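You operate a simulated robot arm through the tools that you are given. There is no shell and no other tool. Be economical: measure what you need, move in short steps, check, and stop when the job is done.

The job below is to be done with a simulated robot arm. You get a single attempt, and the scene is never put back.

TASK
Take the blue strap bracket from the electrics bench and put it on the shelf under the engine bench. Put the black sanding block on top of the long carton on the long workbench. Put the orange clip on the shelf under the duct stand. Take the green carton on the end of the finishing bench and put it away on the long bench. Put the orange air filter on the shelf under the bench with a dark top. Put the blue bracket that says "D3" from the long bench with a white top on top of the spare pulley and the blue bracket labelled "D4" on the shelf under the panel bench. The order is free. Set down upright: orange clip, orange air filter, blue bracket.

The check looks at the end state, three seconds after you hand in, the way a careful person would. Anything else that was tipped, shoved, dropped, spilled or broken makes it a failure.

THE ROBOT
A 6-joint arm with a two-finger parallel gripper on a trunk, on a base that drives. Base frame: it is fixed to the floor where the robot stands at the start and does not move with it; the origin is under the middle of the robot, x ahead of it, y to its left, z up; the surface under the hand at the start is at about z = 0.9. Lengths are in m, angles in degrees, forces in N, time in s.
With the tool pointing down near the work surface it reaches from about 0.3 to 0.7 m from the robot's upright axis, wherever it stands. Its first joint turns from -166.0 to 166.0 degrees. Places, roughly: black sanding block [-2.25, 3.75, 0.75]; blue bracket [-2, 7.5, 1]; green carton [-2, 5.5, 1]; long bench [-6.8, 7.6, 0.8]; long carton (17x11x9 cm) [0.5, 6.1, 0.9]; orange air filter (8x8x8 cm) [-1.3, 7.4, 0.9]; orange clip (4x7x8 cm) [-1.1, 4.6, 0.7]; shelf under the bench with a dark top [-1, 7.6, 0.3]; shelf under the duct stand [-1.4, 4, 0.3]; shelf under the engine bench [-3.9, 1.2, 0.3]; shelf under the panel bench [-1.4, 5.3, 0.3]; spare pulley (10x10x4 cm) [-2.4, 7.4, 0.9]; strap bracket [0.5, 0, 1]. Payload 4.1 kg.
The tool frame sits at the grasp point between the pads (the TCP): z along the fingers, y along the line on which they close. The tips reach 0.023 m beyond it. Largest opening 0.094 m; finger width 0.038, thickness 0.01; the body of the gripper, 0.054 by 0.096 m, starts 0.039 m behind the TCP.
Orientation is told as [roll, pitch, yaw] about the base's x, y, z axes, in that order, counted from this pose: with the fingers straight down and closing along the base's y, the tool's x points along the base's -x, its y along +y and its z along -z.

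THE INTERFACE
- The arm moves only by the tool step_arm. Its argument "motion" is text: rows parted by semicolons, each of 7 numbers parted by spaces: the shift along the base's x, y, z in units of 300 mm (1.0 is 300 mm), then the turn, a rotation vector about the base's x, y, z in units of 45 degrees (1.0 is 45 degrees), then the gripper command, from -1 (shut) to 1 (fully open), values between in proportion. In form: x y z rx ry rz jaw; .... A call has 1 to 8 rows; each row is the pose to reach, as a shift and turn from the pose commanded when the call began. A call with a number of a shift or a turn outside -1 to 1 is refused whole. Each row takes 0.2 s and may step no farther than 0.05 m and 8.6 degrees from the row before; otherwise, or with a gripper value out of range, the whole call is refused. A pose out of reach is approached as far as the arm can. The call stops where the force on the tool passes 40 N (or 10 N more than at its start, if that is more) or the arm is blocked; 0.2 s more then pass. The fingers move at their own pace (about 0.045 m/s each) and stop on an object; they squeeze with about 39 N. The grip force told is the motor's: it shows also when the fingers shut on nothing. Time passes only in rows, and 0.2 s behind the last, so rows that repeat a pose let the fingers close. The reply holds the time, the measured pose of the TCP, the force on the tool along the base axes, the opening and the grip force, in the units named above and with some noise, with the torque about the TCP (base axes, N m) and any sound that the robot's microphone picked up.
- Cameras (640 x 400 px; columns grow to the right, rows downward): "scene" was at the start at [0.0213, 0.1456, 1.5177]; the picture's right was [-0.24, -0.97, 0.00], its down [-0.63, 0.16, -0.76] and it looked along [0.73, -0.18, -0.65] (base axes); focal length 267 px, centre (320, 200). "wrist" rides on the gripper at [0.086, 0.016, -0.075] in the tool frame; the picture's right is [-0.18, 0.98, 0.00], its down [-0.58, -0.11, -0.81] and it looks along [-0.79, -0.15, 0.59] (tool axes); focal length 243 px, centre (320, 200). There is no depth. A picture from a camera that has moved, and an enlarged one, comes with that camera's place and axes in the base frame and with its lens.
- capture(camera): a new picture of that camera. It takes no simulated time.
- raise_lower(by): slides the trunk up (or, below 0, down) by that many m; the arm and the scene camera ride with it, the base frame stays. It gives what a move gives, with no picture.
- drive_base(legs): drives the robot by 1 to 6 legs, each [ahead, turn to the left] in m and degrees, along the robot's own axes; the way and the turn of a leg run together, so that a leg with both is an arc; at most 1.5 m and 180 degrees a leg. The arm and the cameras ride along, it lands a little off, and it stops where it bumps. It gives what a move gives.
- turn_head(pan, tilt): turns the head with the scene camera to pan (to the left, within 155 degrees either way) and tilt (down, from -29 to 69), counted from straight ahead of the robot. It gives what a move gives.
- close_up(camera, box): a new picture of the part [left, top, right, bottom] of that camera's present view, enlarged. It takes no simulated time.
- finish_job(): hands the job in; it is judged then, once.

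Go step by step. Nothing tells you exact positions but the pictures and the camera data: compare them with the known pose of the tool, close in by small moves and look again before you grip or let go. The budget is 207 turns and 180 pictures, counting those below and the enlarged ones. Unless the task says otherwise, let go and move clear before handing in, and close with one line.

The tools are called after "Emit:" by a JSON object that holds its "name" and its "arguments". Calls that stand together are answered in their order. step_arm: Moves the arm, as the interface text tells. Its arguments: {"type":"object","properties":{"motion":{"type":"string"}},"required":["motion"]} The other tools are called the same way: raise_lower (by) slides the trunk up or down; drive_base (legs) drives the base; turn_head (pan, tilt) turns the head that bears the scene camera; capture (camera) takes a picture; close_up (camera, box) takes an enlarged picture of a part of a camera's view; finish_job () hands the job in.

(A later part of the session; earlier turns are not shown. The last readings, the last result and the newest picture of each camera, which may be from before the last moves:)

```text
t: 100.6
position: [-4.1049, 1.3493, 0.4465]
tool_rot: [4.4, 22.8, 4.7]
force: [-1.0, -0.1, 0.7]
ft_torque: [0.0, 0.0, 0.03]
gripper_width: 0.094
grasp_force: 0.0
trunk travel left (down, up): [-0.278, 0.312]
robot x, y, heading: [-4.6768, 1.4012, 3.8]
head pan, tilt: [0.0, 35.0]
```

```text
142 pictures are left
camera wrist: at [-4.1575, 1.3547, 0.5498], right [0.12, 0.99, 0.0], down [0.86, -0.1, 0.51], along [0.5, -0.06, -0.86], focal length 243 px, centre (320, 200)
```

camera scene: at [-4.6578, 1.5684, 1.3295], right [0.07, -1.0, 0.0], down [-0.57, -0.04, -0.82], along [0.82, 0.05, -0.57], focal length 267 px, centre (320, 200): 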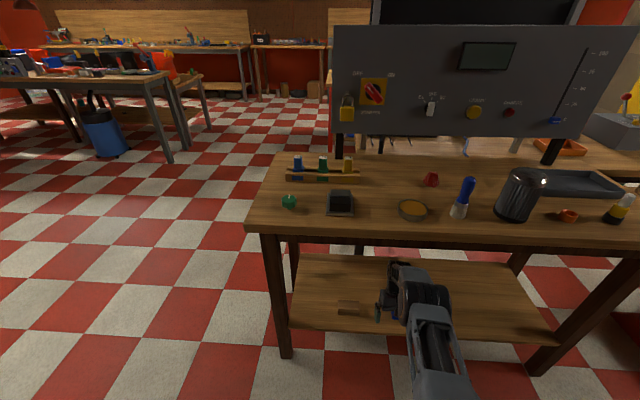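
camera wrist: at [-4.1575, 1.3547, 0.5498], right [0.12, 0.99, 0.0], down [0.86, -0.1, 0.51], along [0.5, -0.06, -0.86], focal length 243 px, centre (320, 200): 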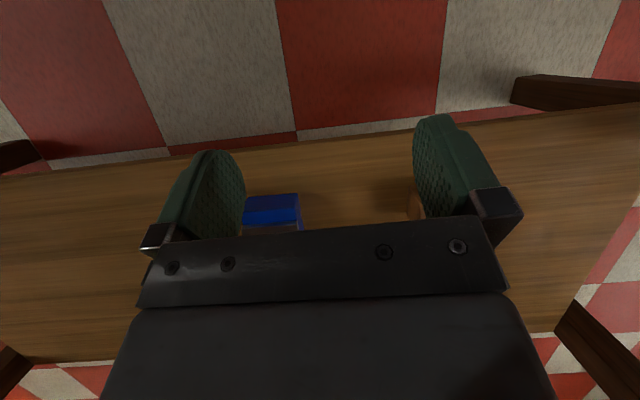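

The bracket is untouched. I'll pull straight back out.

Emit:
{"name": "step_arm", "arguments": {"motion": "-0.15 0 0 0 0 0 1;-0.3 0 0 0 0 0 1;-0.45 0 0 0 0 0 1;-0.6 0 0 0 0 0 1;-0.7 0 0 0 0 0 1"}}

Emit:
{"name": "capture", "arguments": {"camera": "scene"}}

```text
t: 101.8
position: [-4.3169, 1.3502, 0.4472]
tool_rot: [4.4, 22.8, 4.8]
force: [-0.4, 0.3, 0.3]
ft_torque: [0.0, -0.01, -0.03]
gripper_width: 0.0941
grasp_force: 0.0
trunk travel left (down, up): [-0.278, 0.312]
robot x, y, heading: [-4.6746, 1.4008, 3.7]
head pan, tilt: [0.0, 35.0]
```

```text
141 pictures are left
camera scene: at [-4.6575, 1.5684, 1.3294], right [0.07, -1.0, 0.0], down [-0.57, -0.04, -0.82], along [0.82, 0.05, -0.57], focal length 267 px, centre (320, 200)
```

scene: 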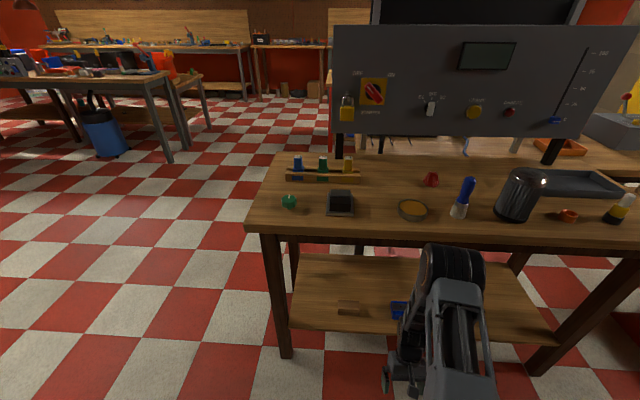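

Now I'll straighten the tool and lift a little.

Emit:
{"name": "step_arm", "arguments": {"motion": "0 0 0 -0.03 -0.17 0 1;0 0 0 -0.06 -0.34 0 1;0 0 0 -0.1 -0.507 0 1"}}

Emit:
{"name": "raise_lower", "arguments": {"by": 0.27}}

Emit:
{"name": "capture", "arguments": {"camera": "scene"}}

```text
t: 102.6
position: [-4.3149, 1.3532, 0.4464]
tool_rot: [0.7, 4.4, 3.5]
force: [0.7, -0.6, 0.0]
ft_torque: [0.0, -0.03, -0.05]
gripper_width: 0.0941
grasp_force: 0.0
out of reach, approached as far as the arm can: row 3
trunk travel left (down, up): [-0.278, 0.312]
robot x, y, heading: [-4.6755, 1.4051, 4.1]
head pan, tilt: [0.0, 35.0]
```

```text
t: 105.4
position: [-4.3147, 1.3539, 0.7152]
tool_rot: [0.6, 4.3, 3.6]
force: [0.0, 0.0, -0.4]
ft_torque: [0.0, 0.03, 0.03]
gripper_width: 0.094
grasp_force: 0.2
trunk travel left (down, up): [-0.548, 0.042]
robot x, y, heading: [-4.6744, 1.3998, 3.7]
head pan, tilt: [0.0, 35.0]
```

```text
140 pictures are left
camera scene: at [-4.6576, 1.5685, 1.5994], right [0.07, -1.0, 0.0], down [-0.57, -0.04, -0.82], along [0.82, 0.05, -0.57], focal length 267 px, centre (320, 200)
```

scene: 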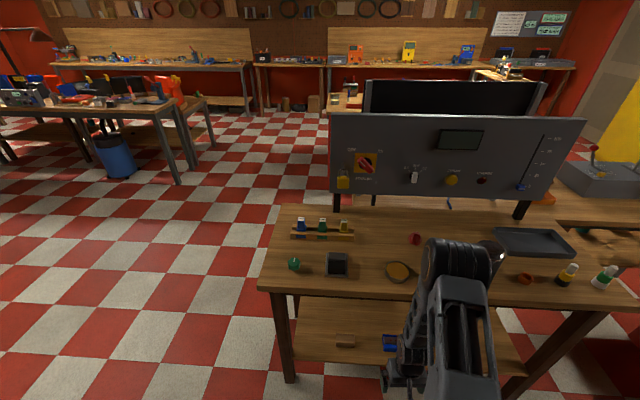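

Clear of the bench. I'll raise the arm to travelling height.

Emit:
{"name": "step_arm", "arguments": {"motion": "0 0 0.15 0 0 0 1;0 0 0.3 0 0 0 1;0 0 0.45 0 0 0 1;0 0 0.6 0 0 0 1;0 0 0.75 0 0 0 1;0 0 0.9 0 0 0 1;0 0 1 0 0 0 1"}}

Emit:
{"name": "capture", "arguments": {"camera": "scene"}}

```text
t: 107.0
position: [-4.3165, 1.3521, 1.0162]
tool_rot: [0.6, 4.4, 3.7]
force: [0.4, -0.6, -0.8]
ft_torque: [-0.01, -0.01, -0.01]
gripper_width: 0.0939
grasp_force: 0.0
trunk travel left (down, up): [-0.548, 0.042]
robot x, y, heading: [-4.6744, 1.3994, 3.7]
head pan, tilt: [0.0, 35.0]
```

```text
139 pictures are left
camera scene: at [-4.658, 1.5685, 1.5994], right [0.07, -1.0, 0.0], down [-0.57, -0.04, -0.82], along [0.82, 0.05, -0.57], focal length 267 px, centre (320, 200)
```

scene: 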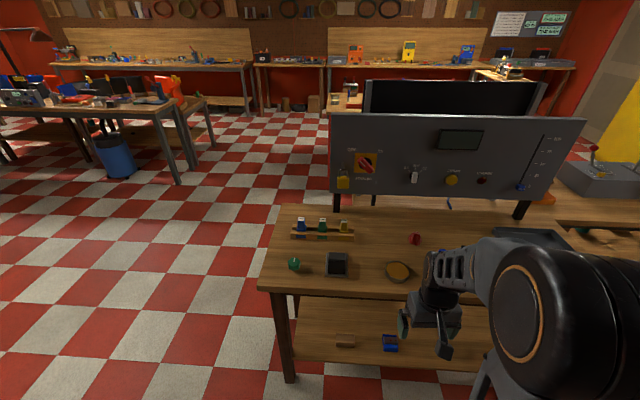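

All intact. Driving to the narrow bench now.

Emit:
{"name": "drive_base", "arguments": {"legs": [[0, 86.3], [1.3, 0], [0, -60], [1.3, 0], [0.7, 0], [0, -30]]}}

Emit:
{"name": "capture", "arguments": {"camera": "scene"}}

```text
t: 115.1
position: [-4.623, 2.6614, 1.0184]
tool_rot: [0.7, 4.0, 91.1]
force: [0.1, -0.4, -0.1]
ft_torque: [-0.01, 0.04, 0.02]
gripper_width: 0.0938
grasp_force: 0.1
trunk travel left (down, up): [-0.548, 0.042]
robot x, y, heading: [-4.6876, 2.3048, 91.6]
head pan, tilt: [0.0, 35.0]
stopped in leg 2: the robot was blocked; the commanded pose is now the measured one
```

```text
138 pictures are left
camera scene: at [-4.8571, 2.3234, 1.5987], right [1.0, 0.06, 0.0], down [0.04, -0.58, -0.81], along [-0.05, 0.81, -0.58], focal length 267 px, centre (320, 200)
```

scene: 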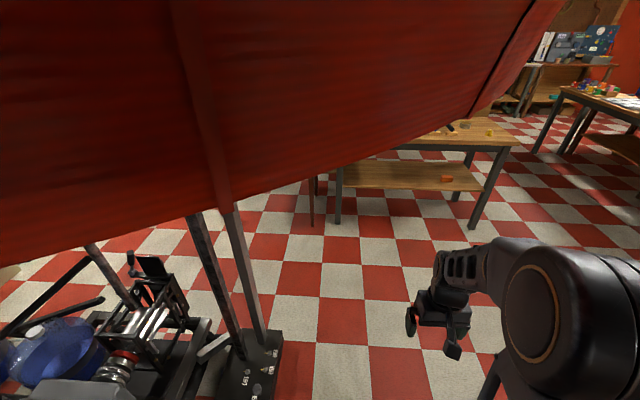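

The raised head bumped a low red boom overhead. I'll back off slightly, lower the trunk and go on under it.

Emit:
{"name": "drive_base", "arguments": {"legs": [[-0.1, 0]]}}

Emit:
{"name": "raise_lower", "arguments": {"by": -0.15}}

Emit:
{"name": "capture", "arguments": {"camera": "scene"}}

```text
t: 115.8
position: [-4.6231, 2.6602, 1.0179]
tool_rot: [0.7, 4.1, 91.1]
force: [0.4, 0.0, 0.1]
ft_torque: [0.0, 0.04, -0.01]
gripper_width: 0.0938
grasp_force: 0.1
trunk travel left (down, up): [-0.548, 0.042]
robot x, y, heading: [-4.687, 2.3086, 91.7]
head pan, tilt: [0.0, 35.0]
stopped in leg 1: the robot was blocked; the commanded pose is now the measured one
```

```text
t: 117.5
position: [-4.624, 2.6643, 0.8662]
tool_rot: [0.6, 4.2, 91.1]
force: [0.1, -0.5, 0.1]
ft_torque: [-0.02, -0.01, 0.0]
gripper_width: 0.094
grasp_force: 0.1
trunk travel left (down, up): [-0.398, 0.192]
robot x, y, heading: [-4.6905, 2.3093, 91.7]
head pan, tilt: [0.0, 35.0]
```

```text
137 pictures are left
camera scene: at [-4.8578, 2.3301, 1.4494], right [1.0, 0.03, 0.0], down [0.02, -0.57, -0.82], along [-0.02, 0.82, -0.57], focal length 267 px, centre (320, 200)
```

scene: 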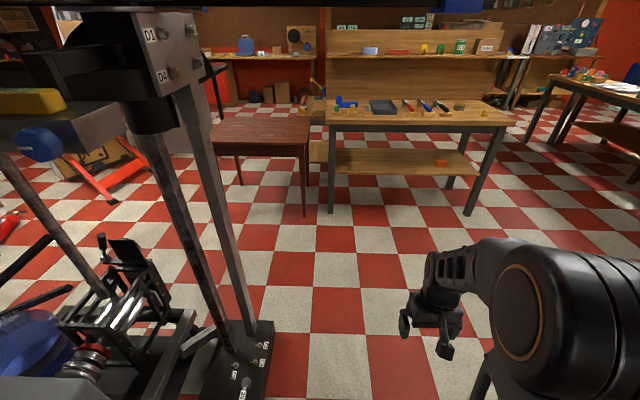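

The route is free below the boom. I'll turn toward the narrow bench and drive.

Emit:
{"name": "drive_base", "arguments": {"legs": [[0, -54.7], [1.2, 0], [1.1, 0], [0, -37]]}}

Emit:
{"name": "capture", "arguments": {"camera": "scene"}}

```text
t: 133.0
position: [-2.4937, 3.6114, 0.8659]
tool_rot: [0.6, 4.2, -0.9]
force: [-0.5, 0.2, -0.3]
ft_torque: [0.02, -0.01, -0.01]
gripper_width: 0.094
grasp_force: 0.1
trunk travel left (down, up): [-0.398, 0.192]
robot x, y, heading: [-2.8512, 3.6887, -0.5]
head pan, tilt: [0.0, 35.0]
```

```text
136 pictures are left
camera scene: at [-2.819, 3.8546, 1.4494], right [0.0, -1.0, 0.0], down [-0.57, 0.0, -0.82], along [0.82, 0.0, -0.57], focal length 267 px, centre (320, 200)
```

scene: 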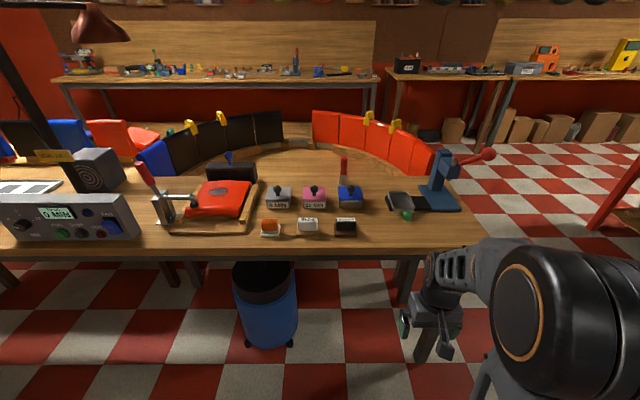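

The narrow bench lies ahead with three small blocks (orange, white, black) near the edge. I'll enlarge to identify the sanding block.

Emit:
{"name": "close_up", "arguments": {"camera": "scene", "box": [130, 130, 450, 260]}}

```text
2.00 times, centred on (290, 195) of scene
camera zoom: at [-2.819, 3.8546, 1.4494], right [0.0, -1.0, 0.0], down [-0.57, 0.0, -0.82], along [0.82, 0.0, -0.57], focal length 533 px, centre (380, 210)
```

zoom: 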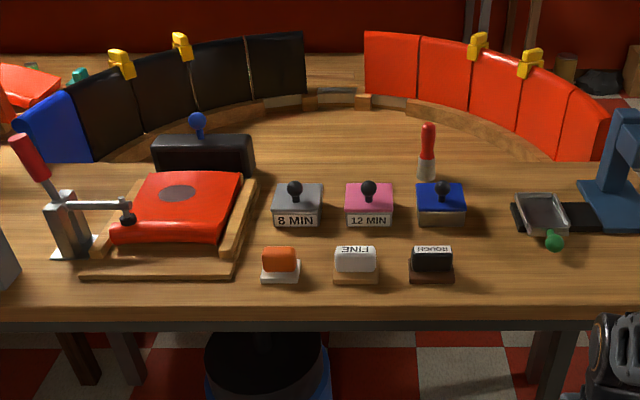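

The block marked "ROUGH" at about (-2.04, 3.76) is the black sanding block. I'll raise the arm, drive 0.25 m closer and get the wrist camera over it.

Emit:
{"name": "step_arm", "arguments": {"motion": "0 0 0.15 0 0 0 1;0 0 0.3 0 0 0 1;0 0 0.45 0 0 0 1;0 0 0.6 0 -0.09 0 1"}}

Emit:
{"name": "drive_base", "arguments": {"legs": [[0.25, 0]]}}

Emit:
{"name": "step_arm", "arguments": {"motion": "0 0.16 0 0 0 0 1;0.16 0.2 0 0 0 0 1;0.3 0.24 0 0 0 0 1"}}

Emit:
{"name": "capture", "arguments": {"camera": "wrist"}}

Emit:
{"name": "capture", "arguments": {"camera": "scene"}}

```text
t: 134.0
position: [-2.4928, 3.6117, 1.046]
tool_rot: [0.7, 0.4, -1.0]
force: [1.0, 0.0, 0.2]
ft_torque: [-0.01, 0.01, 0.01]
gripper_width: 0.0939
grasp_force: 0.0
trunk travel left (down, up): [-0.398, 0.192]
robot x, y, heading: [-2.8481, 3.686, -0.5]
head pan, tilt: [0.0, 35.0]
```

```text
t: 135.9
position: [-2.2443, 3.6099, 1.0443]
tool_rot: [0.7, 0.4, -1.0]
force: [-0.4, 0.3, -0.2]
ft_torque: [-0.01, 0.01, 0.0]
gripper_width: 0.0942
grasp_force: 0.0
trunk travel left (down, up): [-0.398, 0.192]
robot x, y, heading: [-2.5954, 3.688, -0.4]
head pan, tilt: [0.0, 35.0]
```

```text
t: 136.7
position: [-2.1526, 3.6812, 1.0448]
tool_rot: [0.7, 0.3, -0.9]
force: [1.0, 0.0, 0.7]
ft_torque: [-0.06, 0.0, 0.02]
gripper_width: 0.0941
grasp_force: 0.1
trunk travel left (down, up): [-0.398, 0.192]
robot x, y, heading: [-2.601, 3.689, -0.5]
head pan, tilt: [0.0, 35.0]
```

```text
134 pictures are left
camera wrist: at [-2.2398, 3.698, 1.1211], right [0.2, 0.98, 0.01], down [0.58, -0.13, 0.8], along [0.79, -0.15, -0.6], focal length 243 px, centre (320, 200)
```

wrist: 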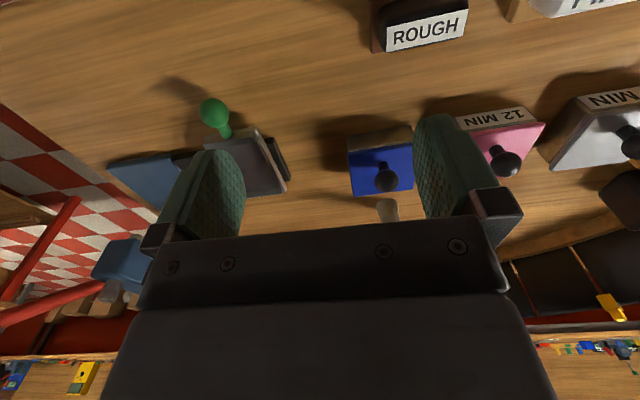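

```text
133 pictures are left
camera scene: at [-2.5691, 3.8534, 1.4494], right [0.0, -1.0, 0.0], down [-0.57, 0.0, -0.82], along [0.82, 0.0, -0.57], focal length 267 px, centre (320, 200)
```

scene: 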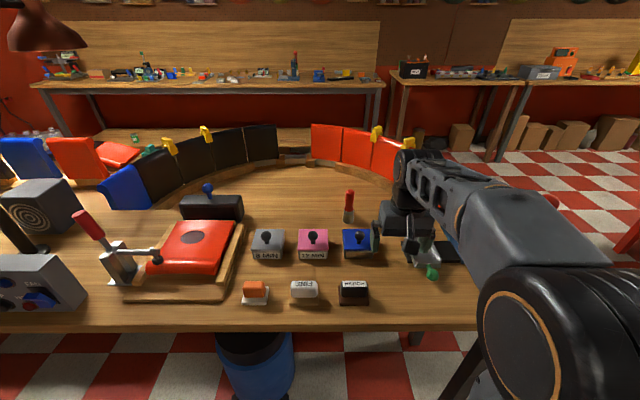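

Triangulating the views puts the sanding block at about (-2.155, 3.77, top near 0.88). I'll turn the gripper 90 degrees to close along x and look down on it.

Emit:
{"name": "step_arm", "arguments": {"motion": "0 0 0 0 0 0.18 1;0 0 0 0 0 0.36 1;0 0 0 0 0 0.54 1;0 0 0 0 0 0.72 1;0 0 0 0 0 0.9 1"}}

Emit:
{"name": "step_arm", "arguments": {"motion": "0 0 0 0 0 0.18 1;0 0 0 0 0 0.36 1;0 0 0 0 0 0.54 1;0 0 0 0 0 0.72 1;0 0 0 0 0 0.9 1;0 0.08 -0.05 0 0 1 1;0 0.1 -0.1 0 0 1 1"}}

Emit:
{"name": "step_arm", "arguments": {"motion": "0 0 0 0 0 0.1 1;0 0 0 0 0 0.12 1"}}

Emit:
{"name": "capture", "arguments": {"camera": "wrist"}}

Emit:
{"name": "capture", "arguments": {"camera": "scene"}}

```text
t: 137.9
position: [-2.1547, 3.6822, 1.0454]
tool_rot: [0.7, 0.3, 39.8]
force: [-0.6, 0.7, 0.0]
ft_torque: [0.0, 0.0, -0.03]
gripper_width: 0.0943
grasp_force: 0.1
trunk travel left (down, up): [-0.398, 0.192]
robot x, y, heading: [-2.5963, 3.6891, -0.5]
head pan, tilt: [0.0, 35.0]
```

```text
t: 139.5
position: [-2.1534, 3.7122, 1.0154]
tool_rot: [0.6, 0.3, 84.7]
force: [-0.6, 0.2, -0.2]
ft_torque: [-0.02, -0.04, 0.02]
gripper_width: 0.0939
grasp_force: 0.1
trunk travel left (down, up): [-0.398, 0.192]
robot x, y, heading: [-2.6002, 3.6855, -0.1]
head pan, tilt: [0.0, 35.0]
```

```text
t: 140.1
position: [-2.1535, 3.7118, 1.015]
tool_rot: [0.7, 0.2, 90.1]
force: [1.3, -0.3, 0.6]
ft_torque: [0.01, 0.0, 0.0]
gripper_width: 0.0939
grasp_force: 0.0
trunk travel left (down, up): [-0.398, 0.192]
robot x, y, heading: [-2.5999, 3.6882, -0.2]
head pan, tilt: [0.0, 35.0]
```

```text
132 pictures are left
camera wrist: at [-2.17, 3.6254, 1.0911], right [-0.98, 0.18, 0.01], down [0.12, 0.59, 0.8], along [0.14, 0.79, -0.6], focal length 243 px, centre (320, 200)
```

wrist: 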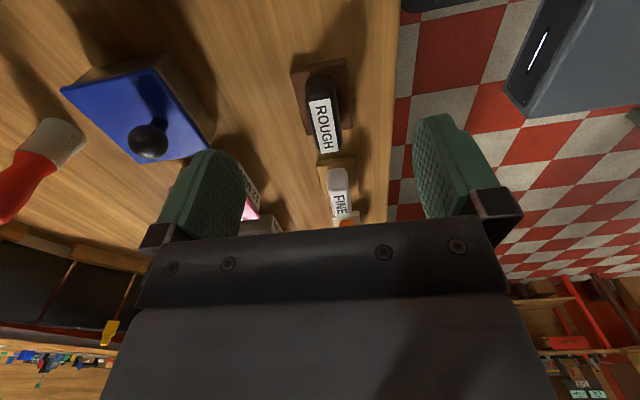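

```text
131 pictures are left
camera scene: at [-2.5695, 3.8535, 1.4494], right [0.0, -1.0, 0.0], down [-0.57, 0.0, -0.82], along [0.82, 0.0, -0.57], focal length 267 px, centre (320, 200)
```

scene: 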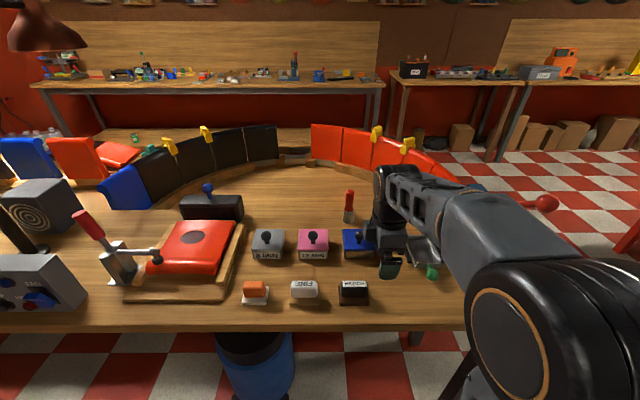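

The block is lined up with the gripper. I'll move over it and descend partway.

Emit:
{"name": "step_arm", "arguments": {"motion": "0 0.08 0 0 0 0 1;0.005 0.165 -0.05 0 0 0 1;0.005 0.165 -0.15 0 0 0 1;0.005 0.165 -0.22 0 0 0 1"}}

Emit:
{"name": "capture", "arguments": {"camera": "wrist"}}

Emit:
{"name": "close_up", "arguments": {"camera": "scene", "box": [230, 180, 470, 330]}}

```text
t: 141.1
position: [-2.1521, 3.7603, 0.9507]
tool_rot: [0.6, 0.3, 89.9]
force: [0.0, 0.2, -0.1]
ft_torque: [0.02, 0.0, -0.06]
gripper_width: 0.0939
grasp_force: 0.1
trunk travel left (down, up): [-0.398, 0.192]
robot x, y, heading: [-2.5974, 3.6912, -0.3]
head pan, tilt: [0.0, 35.0]
```

```text
130 pictures are left
camera wrist: at [-2.1686, 3.6743, 1.0254], right [-0.98, 0.18, 0.01], down [0.12, 0.58, 0.8], along [0.14, 0.79, -0.6], focal length 243 px, centre (320, 200)
```

wrist: 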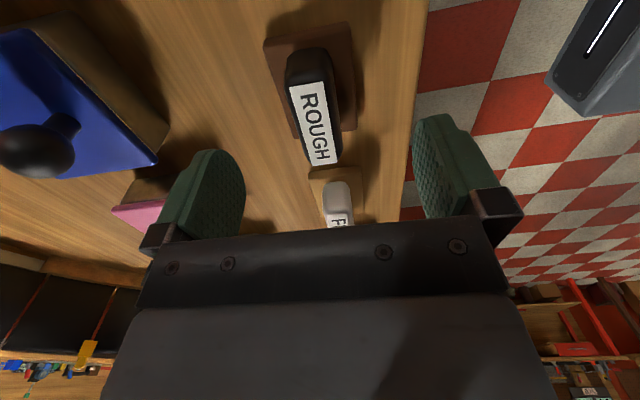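

```text
2.67 times, centred on (350, 255) of scene
camera zoom: at [-2.5695, 3.8534, 1.4494], right [0.0, -1.0, 0.0], down [-0.57, 0.0, -0.82], along [0.82, 0.0, -0.57], focal length 711 px, centre (240, 53)
```

zoom: 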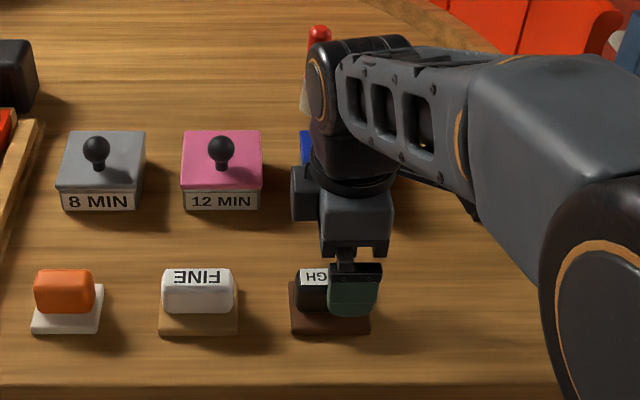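

Aligned: base plate 5.4 x 7.4 cm centred at (-2.152, 3.767). I'll grip the black part itself, tips just above the base.

Emit:
{"name": "step_arm", "arguments": {"motion": "0 0.02 -0.1 0 0 0 1;0 0.02 -0.19 0 0 0 1"}}

Emit:
{"name": "capture", "arguments": {"camera": "wrist"}}

Emit:
{"name": "close_up", "arguments": {"camera": "scene", "box": [290, 220, 410, 320]}}

```text
t: 141.7
position: [-2.1516, 3.7664, 0.8921]
tool_rot: [0.6, 0.3, 89.9]
force: [0.0, 0.5, -0.2]
ft_torque: [0.01, -0.02, 0.01]
gripper_width: 0.0942
grasp_force: 0.0
trunk travel left (down, up): [-0.398, 0.192]
robot x, y, heading: [-2.5942, 3.6874, -0.3]
head pan, tilt: [0.0, 35.0]
```

```text
128 pictures are left
camera wrist: at [-2.1685, 3.6804, 0.9683], right [-0.98, 0.18, 0.01], down [0.12, 0.59, 0.8], along [0.14, 0.79, -0.6], focal length 243 px, centre (320, 200)
```

wrist: 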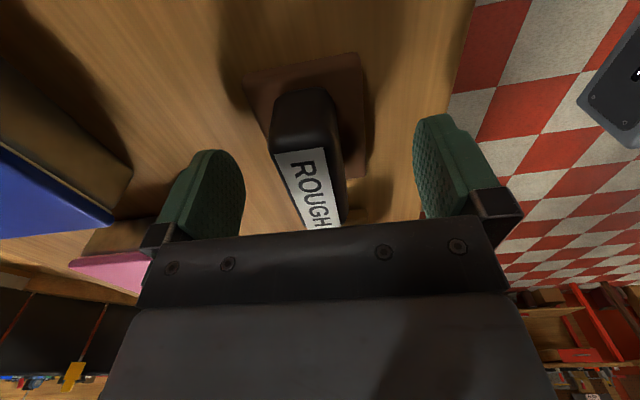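

```text
4.00 times, centred on (350, 270) of scene
camera zoom: at [-2.5694, 3.8536, 1.4494], right [0.0, -1.0, 0.0], down [-0.57, 0.0, -0.82], along [0.82, 0.0, -0.57], focal length 1066 px, centre (200, -80)
```

zoom: 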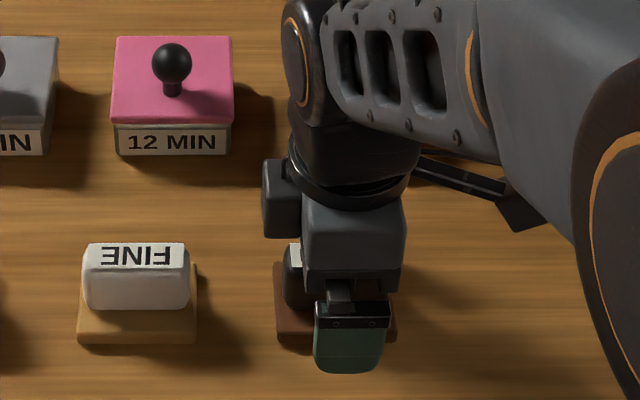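

Positioned well; closing.

Emit:
{"name": "step_arm", "arguments": {"motion": "0 0 0 0 0 0 -1;0 0 0 0 0 0 -1;0 0 0 0 0 0 -1;0 0 0 0 0 0 -1;0 0 0 0 0 0 -1"}}

Emit:
{"name": "step_arm", "arguments": {"motion": "0 0 0.1 0 0 0 -1;0 0 0.2 0 0 0 -1"}}

Emit:
{"name": "capture", "arguments": {"camera": "wrist"}}

Emit:
{"name": "close_up", "arguments": {"camera": "scene", "box": [290, 200, 450, 320]}}

```text
t: 142.9
position: [-2.1521, 3.7679, 0.8934]
tool_rot: [0.6, 0.3, 90.0]
force: [1.7, -0.1, 1.4]
ft_torque: [-0.02, -0.1, -0.01]
gripper_width: 0.0274
grasp_force: 38.9
trunk travel left (down, up): [-0.398, 0.192]
robot x, y, heading: [-2.5936, 3.6873, -0.2]
head pan, tilt: [0.0, 35.0]
```

```text
t: 143.5
position: [-2.152, 3.768, 0.9531]
tool_rot: [0.7, 0.2, 90.0]
force: [-0.5, 0.3, -1.4]
ft_torque: [-0.01, 0.01, 0.0]
gripper_width: 0.0273
grasp_force: 39.5
trunk travel left (down, up): [-0.398, 0.192]
robot x, y, heading: [-2.6017, 3.6899, -0.6]
head pan, tilt: [0.0, 35.0]
```

```text
126 pictures are left
camera wrist: at [-2.1688, 3.681, 1.0282], right [-0.98, 0.18, 0.01], down [0.12, 0.59, 0.8], along [0.14, 0.79, -0.6], focal length 243 px, centre (320, 200)
```

wrist: 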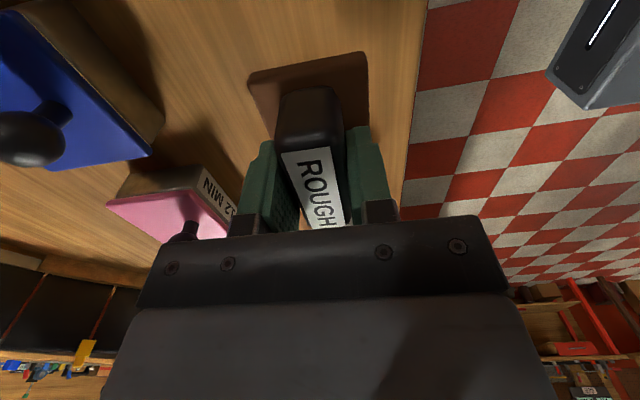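

```text
3.33 times, centred on (370, 260) of scene
camera zoom: at [-2.5695, 3.8535, 1.4494], right [0.0, -1.0, 0.0], down [-0.57, 0.0, -0.82], along [0.82, 0.0, -0.57], focal length 888 px, centre (153, 0)
```

zoom: 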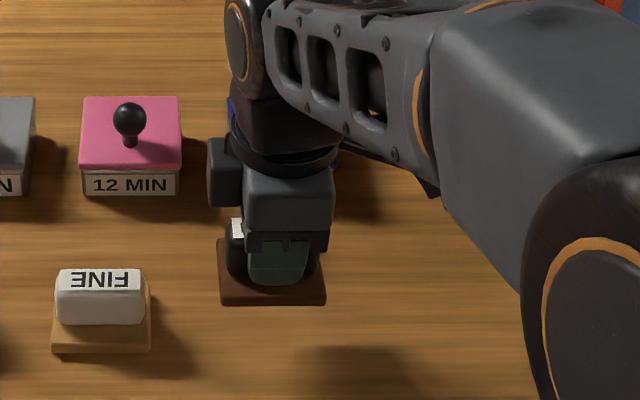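

The block came up with its base plate. I'll lift, draw in, and drive around the south of this bench group to the aisle by the long workbench.

Emit:
{"name": "step_arm", "arguments": {"motion": "0 0 0.15 0 0 0 -1;0 0 0.3 0 0 0 -1;0 0 0.45 0 0 0 -1;-0.12 -0.08 0.5 0 0 0 -1;-0.25 -0.16 0.5 0 0 0 -1;-0.3 -0.24 0.5 0 0 0 -1"}}

Emit:
{"name": "drive_base", "arguments": {"legs": [[-0.3, 0], [0, -90], [1.0, 0], [0, 90], [1.25, 0], [1.2, 0]]}}

Emit:
{"name": "turn_head", "arguments": {"pan": 80, "tilt": 20}}

Emit:
{"name": "capture", "arguments": {"camera": "scene"}}

```text
t: 144.9
position: [-2.2433, 3.6966, 1.1035]
tool_rot: [0.8, 0.4, 89.9]
force: [-0.3, 0.8, -0.7]
ft_torque: [0.02, 0.02, 0.03]
gripper_width: 0.0274
grasp_force: 39.2
trunk travel left (down, up): [-0.398, 0.192]
robot x, y, heading: [-2.5953, 3.6865, -0.6]
head pan, tilt: [0.0, 35.0]
```

```text
t: 171.0
position: [-0.0651, 2.6651, 1.1033]
tool_rot: [0.6, 0.3, 89.8]
force: [0.6, 0.4, -1.1]
ft_torque: [-0.02, 0.03, 0.01]
gripper_width: 0.0274
grasp_force: 38.4
trunk travel left (down, up): [-0.398, 0.192]
robot x, y, heading: [-0.423, 2.6563, -0.2]
head pan, tilt: [0.0, 35.0]
```

```text
t: 172.6
position: [-0.0668, 2.6643, 1.1033]
tool_rot: [0.7, 0.3, 89.8]
force: [-0.3, -0.7, -1.4]
ft_torque: [-0.01, 0.01, 0.03]
gripper_width: 0.0274
grasp_force: 39.3
trunk travel left (down, up): [-0.398, 0.192]
robot x, y, heading: [-0.423, 2.6578, -0.3]
head pan, tilt: [80.0, 20.0]
```

```text
124 pictures are left
camera scene: at [-0.4641, 2.9162, 1.4732], right [0.98, -0.18, 0.0], down [-0.06, -0.34, -0.94], along [0.17, 0.92, -0.34], focal length 267 px, centre (320, 200)
```

scene: 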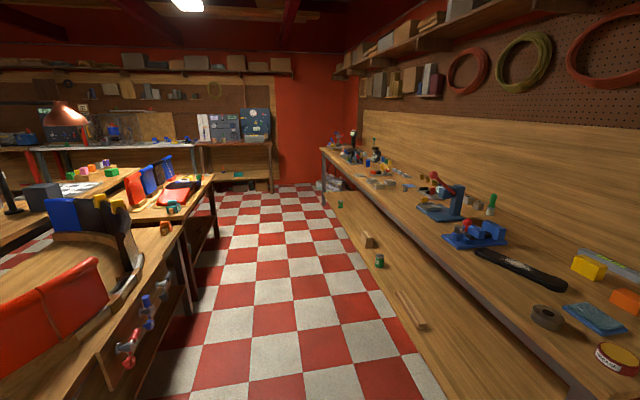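

The aisle is free; the orange clip is visible on the left bench edge near (-1.1, 4.6). I'll drive up to y≈6.05 and face the long workbench.

Emit:
{"name": "drive_base", "arguments": {"legs": [[0, 90.3], [1.5, 0], [1.5, 0], [0.4, 0], [0, -90]]}}

Emit:
{"name": "turn_head", "arguments": {"pan": 0, "tilt": 35}}

Emit:
{"name": "capture", "arguments": {"camera": "scene"}}

Emit:
{"name": "turn_head", "arguments": {"pan": 100, "tilt": 25}}

Emit:
{"name": "capture", "arguments": {"camera": "scene"}}

```text
t: 196.8
position: [-0.0388, 6.0599, 1.1026]
tool_rot: [0.7, 0.3, 89.5]
force: [-0.1, -0.2, -1.1]
ft_torque: [0.02, -0.01, -0.02]
gripper_width: 0.0279
grasp_force: 39.2
trunk travel left (down, up): [-0.398, 0.192]
robot x, y, heading: [-0.3918, 6.0557, -0.6]
head pan, tilt: [80.0, 20.0]
```

```text
t: 198.3
position: [-0.0387, 6.0594, 1.1034]
tool_rot: [0.7, 0.3, 89.5]
force: [0.6, 0.0, -1.9]
ft_torque: [0.03, -0.04, -0.01]
gripper_width: 0.0273
grasp_force: 39.3
trunk travel left (down, up): [-0.398, 0.192]
robot x, y, heading: [-0.3935, 6.0523, -0.8]
head pan, tilt: [0.0, 35.0]
```

```text
123 pictures are left
camera scene: at [-0.3638, 6.2205, 1.4494], right [-0.01, -1.0, 0.0], down [-0.57, 0.01, -0.82], along [0.82, -0.01, -0.57], focal length 267 px, centre (320, 200)
```

scene: 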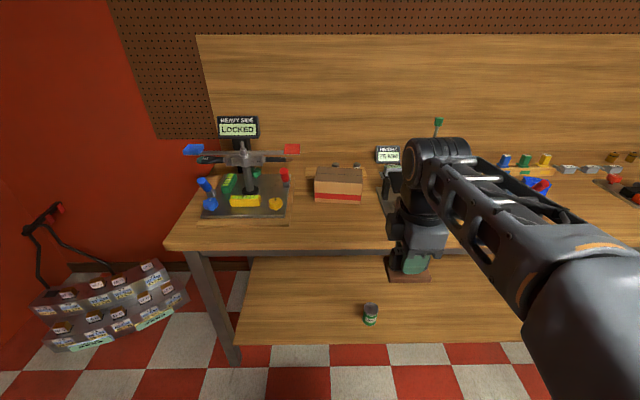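

```text
t: 200.1
position: [-0.0399, 6.0595, 1.1036]
tool_rot: [0.7, 0.3, 89.6]
force: [0.3, 0.3, -1.6]
ft_torque: [0.0, -0.03, 0.02]
gripper_width: 0.0276
grasp_force: 38.5
trunk travel left (down, up): [-0.398, 0.192]
robot x, y, heading: [-0.3903, 6.0576, -0.8]
head pan, tilt: [100.0, 25.0]
```

```text
122 pictures are left
camera scene: at [-0.4666, 6.3126, 1.4652], right [0.99, 0.16, 0.0], down [0.07, -0.42, -0.91], along [-0.14, 0.89, -0.42], focal length 267 px, centre (320, 200)
```

scene: 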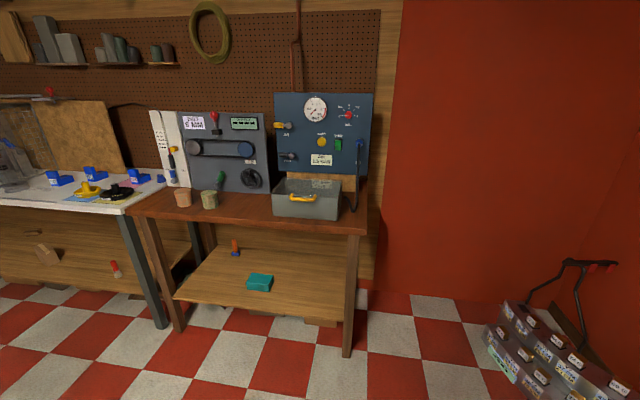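

The long carton is probably the tan box with a red band at (338, 182) in the first view. I'll enlarge it.

Emit:
{"name": "turn_head", "arguments": {"pan": 0, "tilt": 35}}

Emit:
{"name": "close_up", "arguments": {"camera": "scene", "box": [260, 120, 460, 245]}}

Emit:
{"name": "capture", "arguments": {"camera": "wrist"}}

```text
t: 201.8
position: [-0.0386, 6.0599, 1.1027]
tool_rot: [0.7, 0.3, 89.5]
force: [0.4, -0.1, -1.0]
ft_torque: [-0.01, 0.01, 0.0]
gripper_width: 0.0273
grasp_force: 38.6
trunk travel left (down, up): [-0.398, 0.192]
robot x, y, heading: [-0.3936, 6.0527, -0.8]
head pan, tilt: [0.0, 35.0]
```

```text
3.20 times, centred on (360, 182) of scene
camera zoom: at [-0.3638, 6.2205, 1.4494], right [-0.01, -1.0, 0.0], down [-0.57, 0.01, -0.82], along [0.82, -0.01, -0.57], focal length 853 px, centre (192, 256)
```

zoom: 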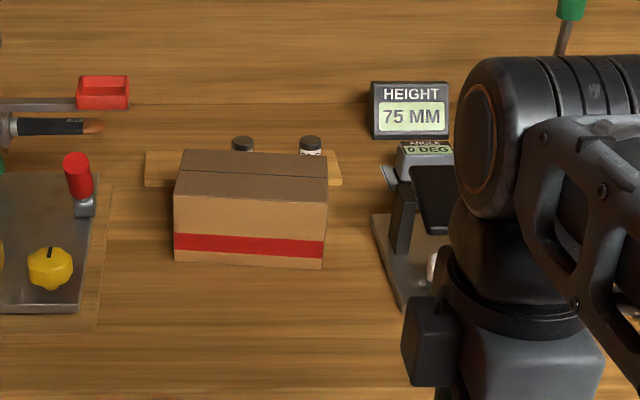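

```text
120 pictures are left
camera wrist: at [-0.0559, 5.9729, 1.1784], right [-0.98, 0.19, 0.01], down [0.12, 0.58, 0.8], along [0.15, 0.79, -0.6], focal length 243 px, centre (320, 200)
```

wrist: 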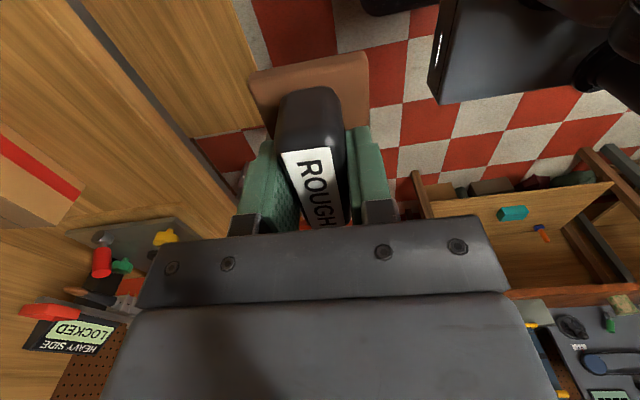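

The carton top is 17x11 cm centred at about (0.46, 6.15), top z≈0.99. I'll drive 0.2 m ahead, then move over it at a safe height.

Emit:
{"name": "drive_base", "arguments": {"legs": [[0.2, 0]]}}

Emit:
{"name": "step_arm", "arguments": {"motion": "0 0.03 0.1 0 0 0 -1;0.1 0.12 0.15 0 0 0 -1;0.22 0.2 0.15 0 0 0 -1;0.35 0.28 0.15 0 0 0 -1;0.5 0.3 0.15 0 0 0 -1;0.65 0.3 0.15 0 0 0 -1;0.8 0.3 0.15 0 0 0 -1"}}

Emit:
{"name": "capture", "arguments": {"camera": "wrist"}}

Emit:
{"name": "capture", "arguments": {"camera": "scene"}}

```text
t: 203.4
position: [0.1621, 6.0566, 1.1017]
tool_rot: [0.6, 0.3, 89.5]
force: [0.2, -0.9, -1.8]
ft_torque: [0.01, 0.0, 0.02]
gripper_width: 0.0274
grasp_force: 38.8
trunk travel left (down, up): [-0.398, 0.192]
robot x, y, heading: [-0.1932, 6.0507, -0.8]
head pan, tilt: [0.0, 35.0]
```

```text
t: 205.0
position: [0.4043, 6.1449, 1.1472]
tool_rot: [0.9, 0.3, 89.4]
force: [-0.7, 0.3, 0.3]
ft_torque: [0.0, -0.02, -0.02]
gripper_width: 0.0273
grasp_force: 39.1
trunk travel left (down, up): [-0.398, 0.192]
robot x, y, heading: [-0.1927, 6.0531, -0.8]
head pan, tilt: [0.0, 35.0]
```

```text
119 pictures are left
camera wrist: at [0.3869, 6.0588, 1.2224], right [-0.98, 0.19, 0.01], down [0.13, 0.58, 0.8], along [0.15, 0.79, -0.6], focal length 243 px, centre (320, 200)
```

wrist: 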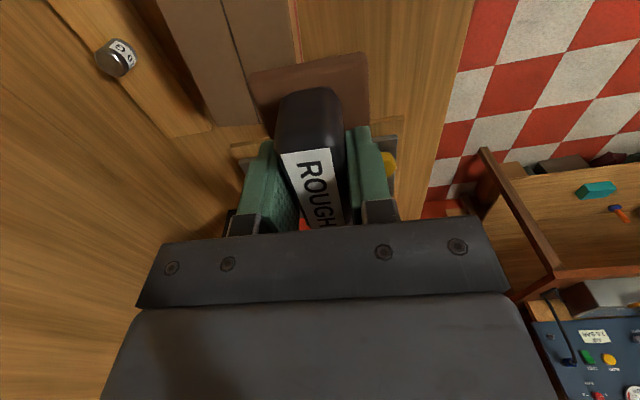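

```text
118 pictures are left
camera scene: at [-0.1618, 6.218, 1.4494], right [-0.01, -1.0, 0.0], down [-0.57, 0.01, -0.82], along [0.82, -0.01, -0.57], focal length 267 px, centre (320, 200)
```

scene: 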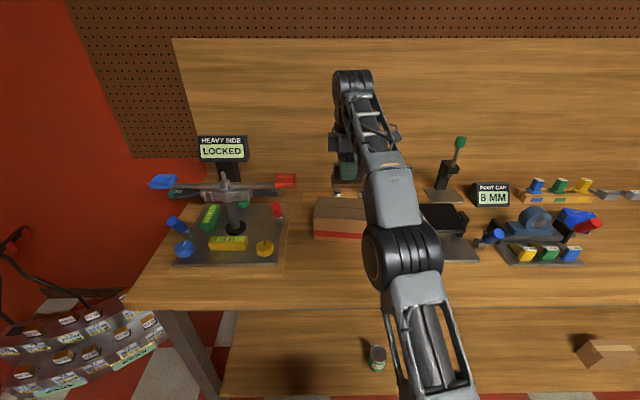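

I want a better fix of the carton; enlarging again from this new place.

Emit:
{"name": "close_up", "arguments": {"camera": "scene", "box": [260, 140, 420, 240]}}

```text
4.00 times, centred on (340, 190) of scene
camera zoom: at [-0.1618, 6.218, 1.4494], right [-0.01, -1.0, 0.0], down [-0.57, 0.01, -0.82], along [0.82, -0.01, -0.57], focal length 1066 px, centre (240, 240)
```

zoom: 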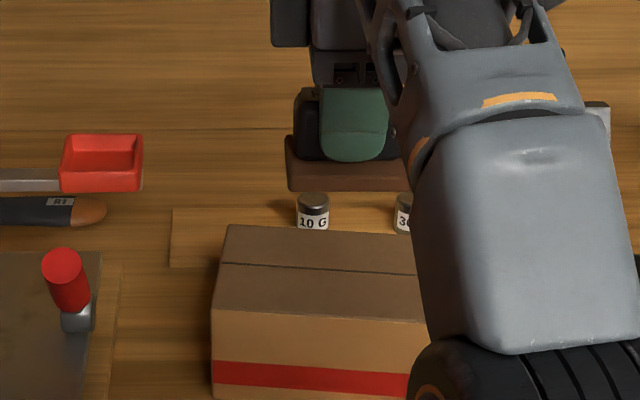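

Better fix: top centre (0.475, 6.14), top z≈0.98. I'll centre over it and lower stepwise.

Emit:
{"name": "step_arm", "arguments": {"motion": "0.12 0 0 0 0 -0.06 -1;0.237 -0.016 -0.05 0 0 -0.12 -1;0.237 -0.016 -0.18 0 0 -0.12 -1;0.237 -0.016 -0.28 0 0 -0.12 -1;0.237 -0.016 -0.3 0 0 -0.12 -1"}}

Emit:
{"name": "capture", "arguments": {"camera": "wrist"}}

Emit:
{"name": "close_up", "arguments": {"camera": "scene", "box": [260, 140, 420, 240]}}

```text
t: 206.2
position: [0.4564, 6.1381, 1.0572]
tool_rot: [0.8, 0.3, 84.1]
force: [1.0, -0.2, -0.9]
ft_torque: [0.0, 0.01, 0.0]
gripper_width: 0.0276
grasp_force: 39.3
out of reach, approached as far as the arm can: row 1, 2, 3, 4, 5
trunk travel left (down, up): [-0.398, 0.192]
robot x, y, heading: [-0.1941, 6.0498, -0.5]
head pan, tilt: [0.0, 35.0]
```

```text
116 pictures are left
camera wrist: at [0.4302, 6.0537, 1.1316], right [-0.96, 0.28, 0.01], down [0.18, 0.57, 0.8], along [0.22, 0.77, -0.6], focal length 243 px, centre (320, 200)
```

wrist: 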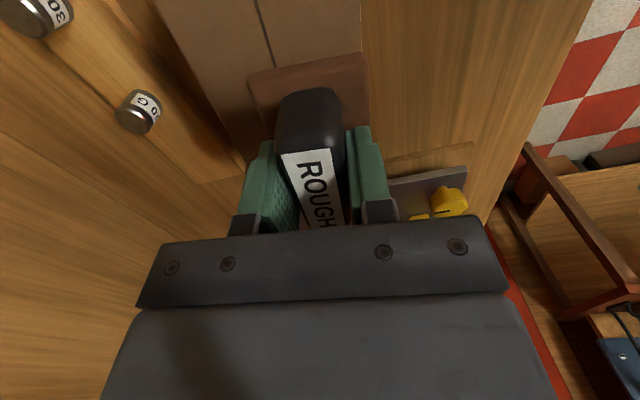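

```text
4.00 times, centred on (340, 190) of scene
camera zoom: at [-0.1627, 6.2179, 1.4494], right [-0.01, -1.0, 0.0], down [-0.57, 0.01, -0.82], along [0.82, -0.01, -0.57], focal length 1066 px, centre (240, 240)
```

zoom: 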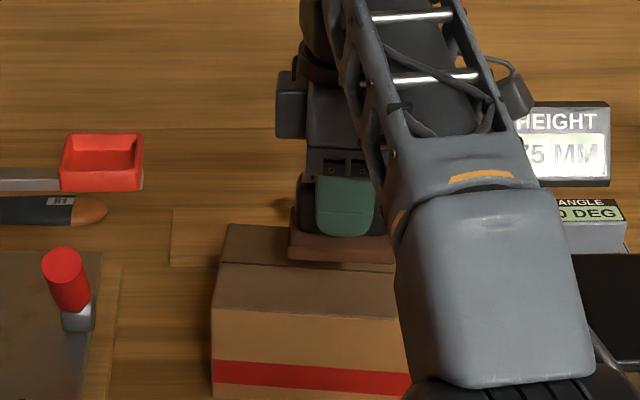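

I'm at the reach limit, 1-2 cm short. I'll rise slightly and drive 3 cm ahead, then lower.

Emit:
{"name": "step_arm", "arguments": {"motion": "-0.02 0 0.12 0 0 0 -1"}}

Emit:
{"name": "drive_base", "arguments": {"legs": [[0.035, 0]]}}

Emit:
{"name": "capture", "arguments": {"camera": "wrist"}}

```text
t: 206.6
position: [0.4423, 6.1373, 1.0845]
tool_rot: [0.8, 0.2, 84.2]
force: [-0.3, 0.1, -1.1]
ft_torque: [-0.01, 0.03, 0.02]
gripper_width: 0.0279
grasp_force: 38.2
out of reach, approached as far as the arm can: row 1
trunk travel left (down, up): [-0.398, 0.192]
robot x, y, heading: [-0.1946, 6.0519, -0.9]
head pan, tilt: [0.0, 35.0]
```

```text
t: 207.5
position: [0.475, 6.1369, 1.0868]
tool_rot: [0.8, 0.2, 84.1]
force: [0.2, 0.5, -0.9]
ft_torque: [0.0, 0.01, 0.0]
gripper_width: 0.0274
grasp_force: 39.2
trunk travel left (down, up): [-0.398, 0.192]
robot x, y, heading: [-0.1586, 6.0527, -0.7]
head pan, tilt: [0.0, 35.0]
```

```text
114 pictures are left
camera wrist: at [0.4503, 6.0518, 1.1626], right [-0.96, 0.28, 0.01], down [0.18, 0.57, 0.8], along [0.22, 0.77, -0.6], focal length 243 px, centre (320, 200)
```

wrist: 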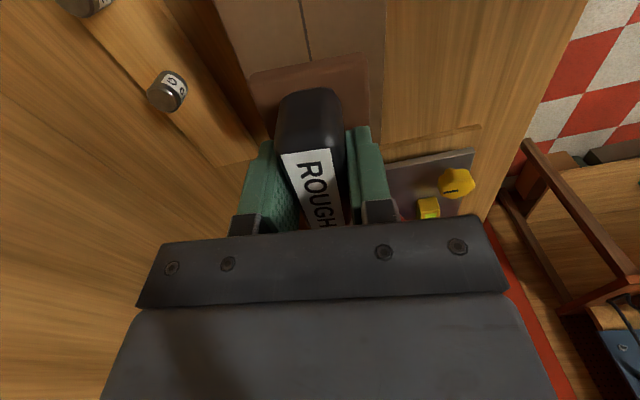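

Now over the middle of the carton (0.475, 6.137). Lowering.

Emit:
{"name": "step_arm", "arguments": {"motion": "0 0 -0.1 0 0 0 -1;0 0 -0.16 0 0 0 -1;0 0 -0.18 0 0 0 -1;0 0 -0.19 0 0 0 -1;0 0 -0.2 0 0 0 -1;0 0 -0.21 0 0 0 -1;0 0 -0.22 0 0 0 -1;0 0 -0.23 0 0 0 -1"}}

Emit:
{"name": "capture", "arguments": {"camera": "wrist"}}

Emit:
{"name": "close_up", "arguments": {"camera": "scene", "box": [260, 140, 420, 240]}}

```text
t: 209.3
position: [0.4757, 6.1362, 1.0187]
tool_rot: [0.8, 0.3, 84.1]
force: [0.1, -0.3, -1.3]
ft_torque: [0.01, 0.0, -0.01]
gripper_width: 0.0277
grasp_force: 39.2
trunk travel left (down, up): [-0.398, 0.192]
robot x, y, heading: [-0.1601, 6.0503, -0.7]
head pan, tilt: [0.0, 35.0]
```

```text
113 pictures are left
camera wrist: at [0.4502, 6.0519, 1.0938], right [-0.96, 0.28, 0.01], down [0.18, 0.57, 0.8], along [0.22, 0.77, -0.6], focal length 243 px, centre (320, 200)
```

wrist: 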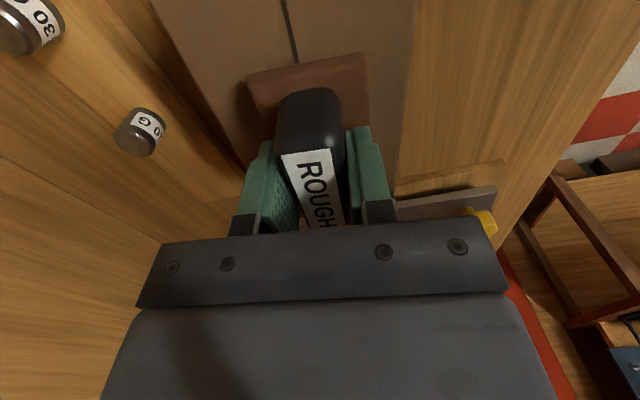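

```text
4.00 times, centred on (340, 190) of scene
camera zoom: at [-0.128, 6.2173, 1.4494], right [-0.01, -1.0, 0.0], down [-0.57, 0.01, -0.82], along [0.82, -0.01, -0.57], focal length 1066 px, centre (240, 240)
```

zoom: 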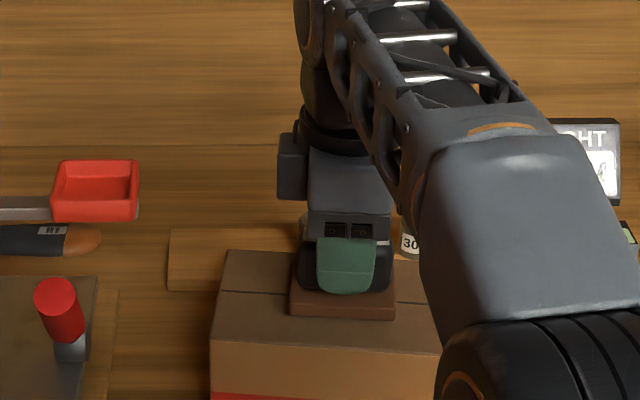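

Well centred; continuing down in 3 mm steps to contact.

Emit:
{"name": "step_arm", "arguments": {"motion": "0 0 -0.01 0 0 0 -1;0 0 -0.02 0 0 0 -1;0 0 -0.03 0 0 0 -1;0 0 -0.04 0 0 0 -1"}}

```text
t: 210.3
position: [0.4752, 6.1358, 1.0102]
tool_rot: [0.1, 0.2, 84.0]
force: [4.7, 0.1, 27.2]
ft_torque: [-0.01, -0.44, 0.01]
gripper_width: 0.0281
grasp_force: 38.7
trunk travel left (down, up): [-0.398, 0.192]
robot x, y, heading: [-0.1593, 6.0505, -0.8]
head pan, tilt: [0.0, 35.0]
```

Firm contact; I'll release and rise.

Emit:
{"name": "step_arm", "arguments": {"motion": "0 0 0.01 0 0 0 -1;0 0 0.012 0 0 0 -0.6;0 0 0.012 0 0 0 0;0 0 0.012 0 0 0 0.5;0 0 0.012 0 0 0 0.5;0 0 0.1 0 0 0 0.5;0 0 0.25 0 0 0 0.5;0 0 0.4 0 0 0 0.5"}}

Emit:
{"name": "capture", "arguments": {"camera": "wrist"}}

Emit:
{"name": "close_up", "arguments": {"camera": "scene", "box": [260, 140, 420, 240]}}

```text
t: 212.1
position: [0.4602, 6.1341, 1.1179]
tool_rot: [0.8, 0.3, 84.1]
force: [-0.2, -0.6, -0.2]
ft_torque: [-0.02, -0.01, 0.0]
gripper_width: 0.0705
grasp_force: 0.0
out of reach, approached as far as the arm can: row 8
trunk travel left (down, up): [-0.398, 0.192]
robot x, y, heading: [-0.1574, 6.0534, -0.6]
head pan, tilt: [0.0, 35.0]
```

```text
111 pictures are left
camera wrist: at [0.434, 6.0496, 1.1928], right [-0.96, 0.28, 0.01], down [0.18, 0.57, 0.8], along [0.22, 0.77, -0.6], focal length 243 px, centre (320, 200)
```

wrist: 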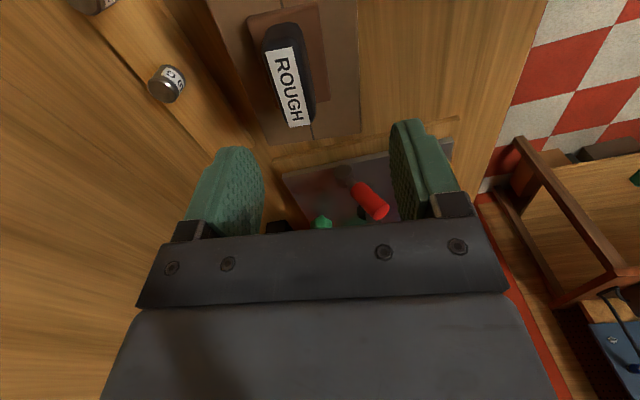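

```text
4.00 times, centred on (340, 190) of scene
camera zoom: at [-0.1279, 6.2174, 1.4494], right [-0.01, -1.0, 0.0], down [-0.57, 0.01, -0.82], along [0.82, -0.01, -0.57], focal length 1066 px, centre (240, 240)
```

zoom: 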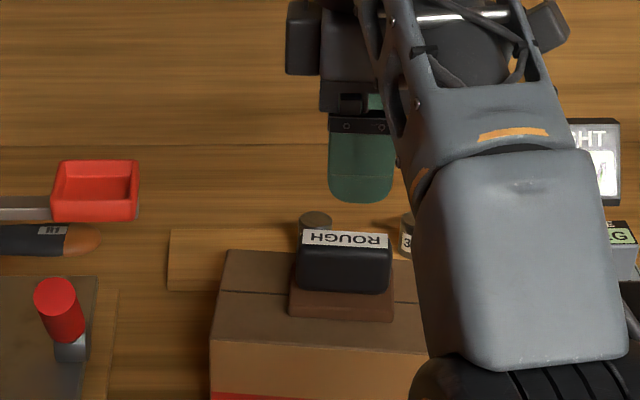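

The sanding block rests on the carton. I'll withdraw the arm, turn it straight again and head for the dark-topped bench.

Emit:
{"name": "step_arm", "arguments": {"motion": "-0.1 -0.01 0.12 0 0 -0.18 0.5;-0.22 -0.05 0.12 0 0 -0.36 0.5;-0.34 -0.1 0.12 0 0 -0.54 0.5;-0.46 -0.15 0.12 0 0 -0.72 0.5;-0.58 -0.2 0.12 0 0 -0.9 0.5;-0.7 -0.25 0.12 0 0 -1 0.5"}}

Emit:
{"name": "step_arm", "arguments": {"motion": "-0.1 0 0 0 0 -0.18 1;-0.15 0 0 0 0 -0.36 1;-0.15 0 0 0 0 -0.54 1;-0.15 0 0 0 0 -0.72 1;-0.15 0 0 0 0 -0.87 1"}}

Emit:
{"name": "capture", "arguments": {"camera": "scene"}}

Emit:
{"name": "drive_base", "arguments": {"legs": [[-0.3, 0], [0, 90.6], [0.45, 0]]}}

Emit:
{"name": "turn_head", "arguments": {"pan": 60, "tilt": 25}}

Emit:
{"name": "capture", "arguments": {"camera": "scene"}}

```text
t: 213.5
position: [0.2474, 6.0592, 1.1521]
tool_rot: [0.7, 0.2, 39.0]
force: [-0.6, 0.8, -0.8]
ft_torque: [0.0, -0.01, 0.0]
gripper_width: 0.0706
grasp_force: 0.0
trunk travel left (down, up): [-0.398, 0.192]
robot x, y, heading: [-0.1532, 6.0541, -0.8]
head pan, tilt: [0.0, 35.0]
```

```text
t: 214.7
position: [0.205, 6.0591, 1.1528]
tool_rot: [0.8, 0.3, -0.3]
force: [1.0, -0.4, 0.3]
ft_torque: [0.0, 0.01, -0.01]
gripper_width: 0.094
grasp_force: 0.1
trunk travel left (down, up): [-0.398, 0.192]
robot x, y, heading: [-0.1598, 6.0496, -0.8]
head pan, tilt: [0.0, 35.0]
```

```text
109 pictures are left
camera scene: at [-0.1282, 6.2173, 1.4494], right [-0.01, -1.0, 0.0], down [-0.57, 0.01, -0.82], along [0.82, -0.01, -0.57], focal length 267 px, centre (320, 200)
```

scene: 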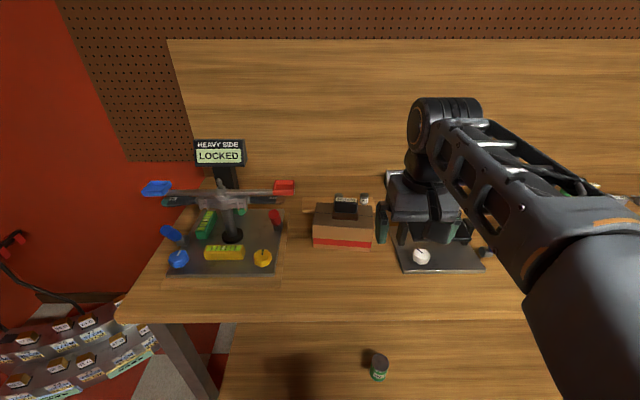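

```text
t: 222.9
position: [-0.4707, 6.8638, 1.1528]
tool_rot: [0.7, 0.4, 91.0]
force: [-0.3, -0.1, 0.1]
ft_torque: [-0.02, 0.0, -0.01]
gripper_width: 0.0939
grasp_force: 0.1
trunk travel left (down, up): [-0.398, 0.192]
robot x, y, heading: [-0.4595, 6.5018, 90.4]
head pan, tilt: [0.0, 35.0]
```

```text
t: 224.2
position: [-0.4706, 6.8636, 1.1525]
tool_rot: [0.7, 0.3, 90.9]
force: [-0.5, 0.1, 0.0]
ft_torque: [-0.03, -0.01, -0.02]
gripper_width: 0.0937
grasp_force: 0.1
trunk travel left (down, up): [-0.398, 0.192]
robot x, y, heading: [-0.4559, 6.5032, 90.3]
head pan, tilt: [60.0, 25.0]
```

```text
108 pictures are left
camera scene: at [-0.7041, 6.4868, 1.4651], right [0.5, 0.87, 0.0], down [0.37, -0.21, -0.91], along [-0.79, 0.45, -0.42], focal length 267 px, centre (320, 200)
```

scene: 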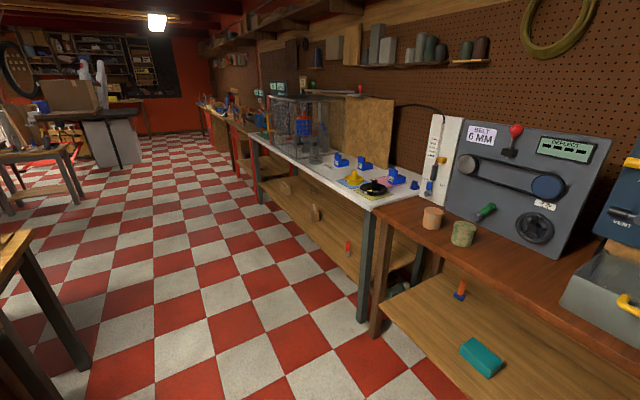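

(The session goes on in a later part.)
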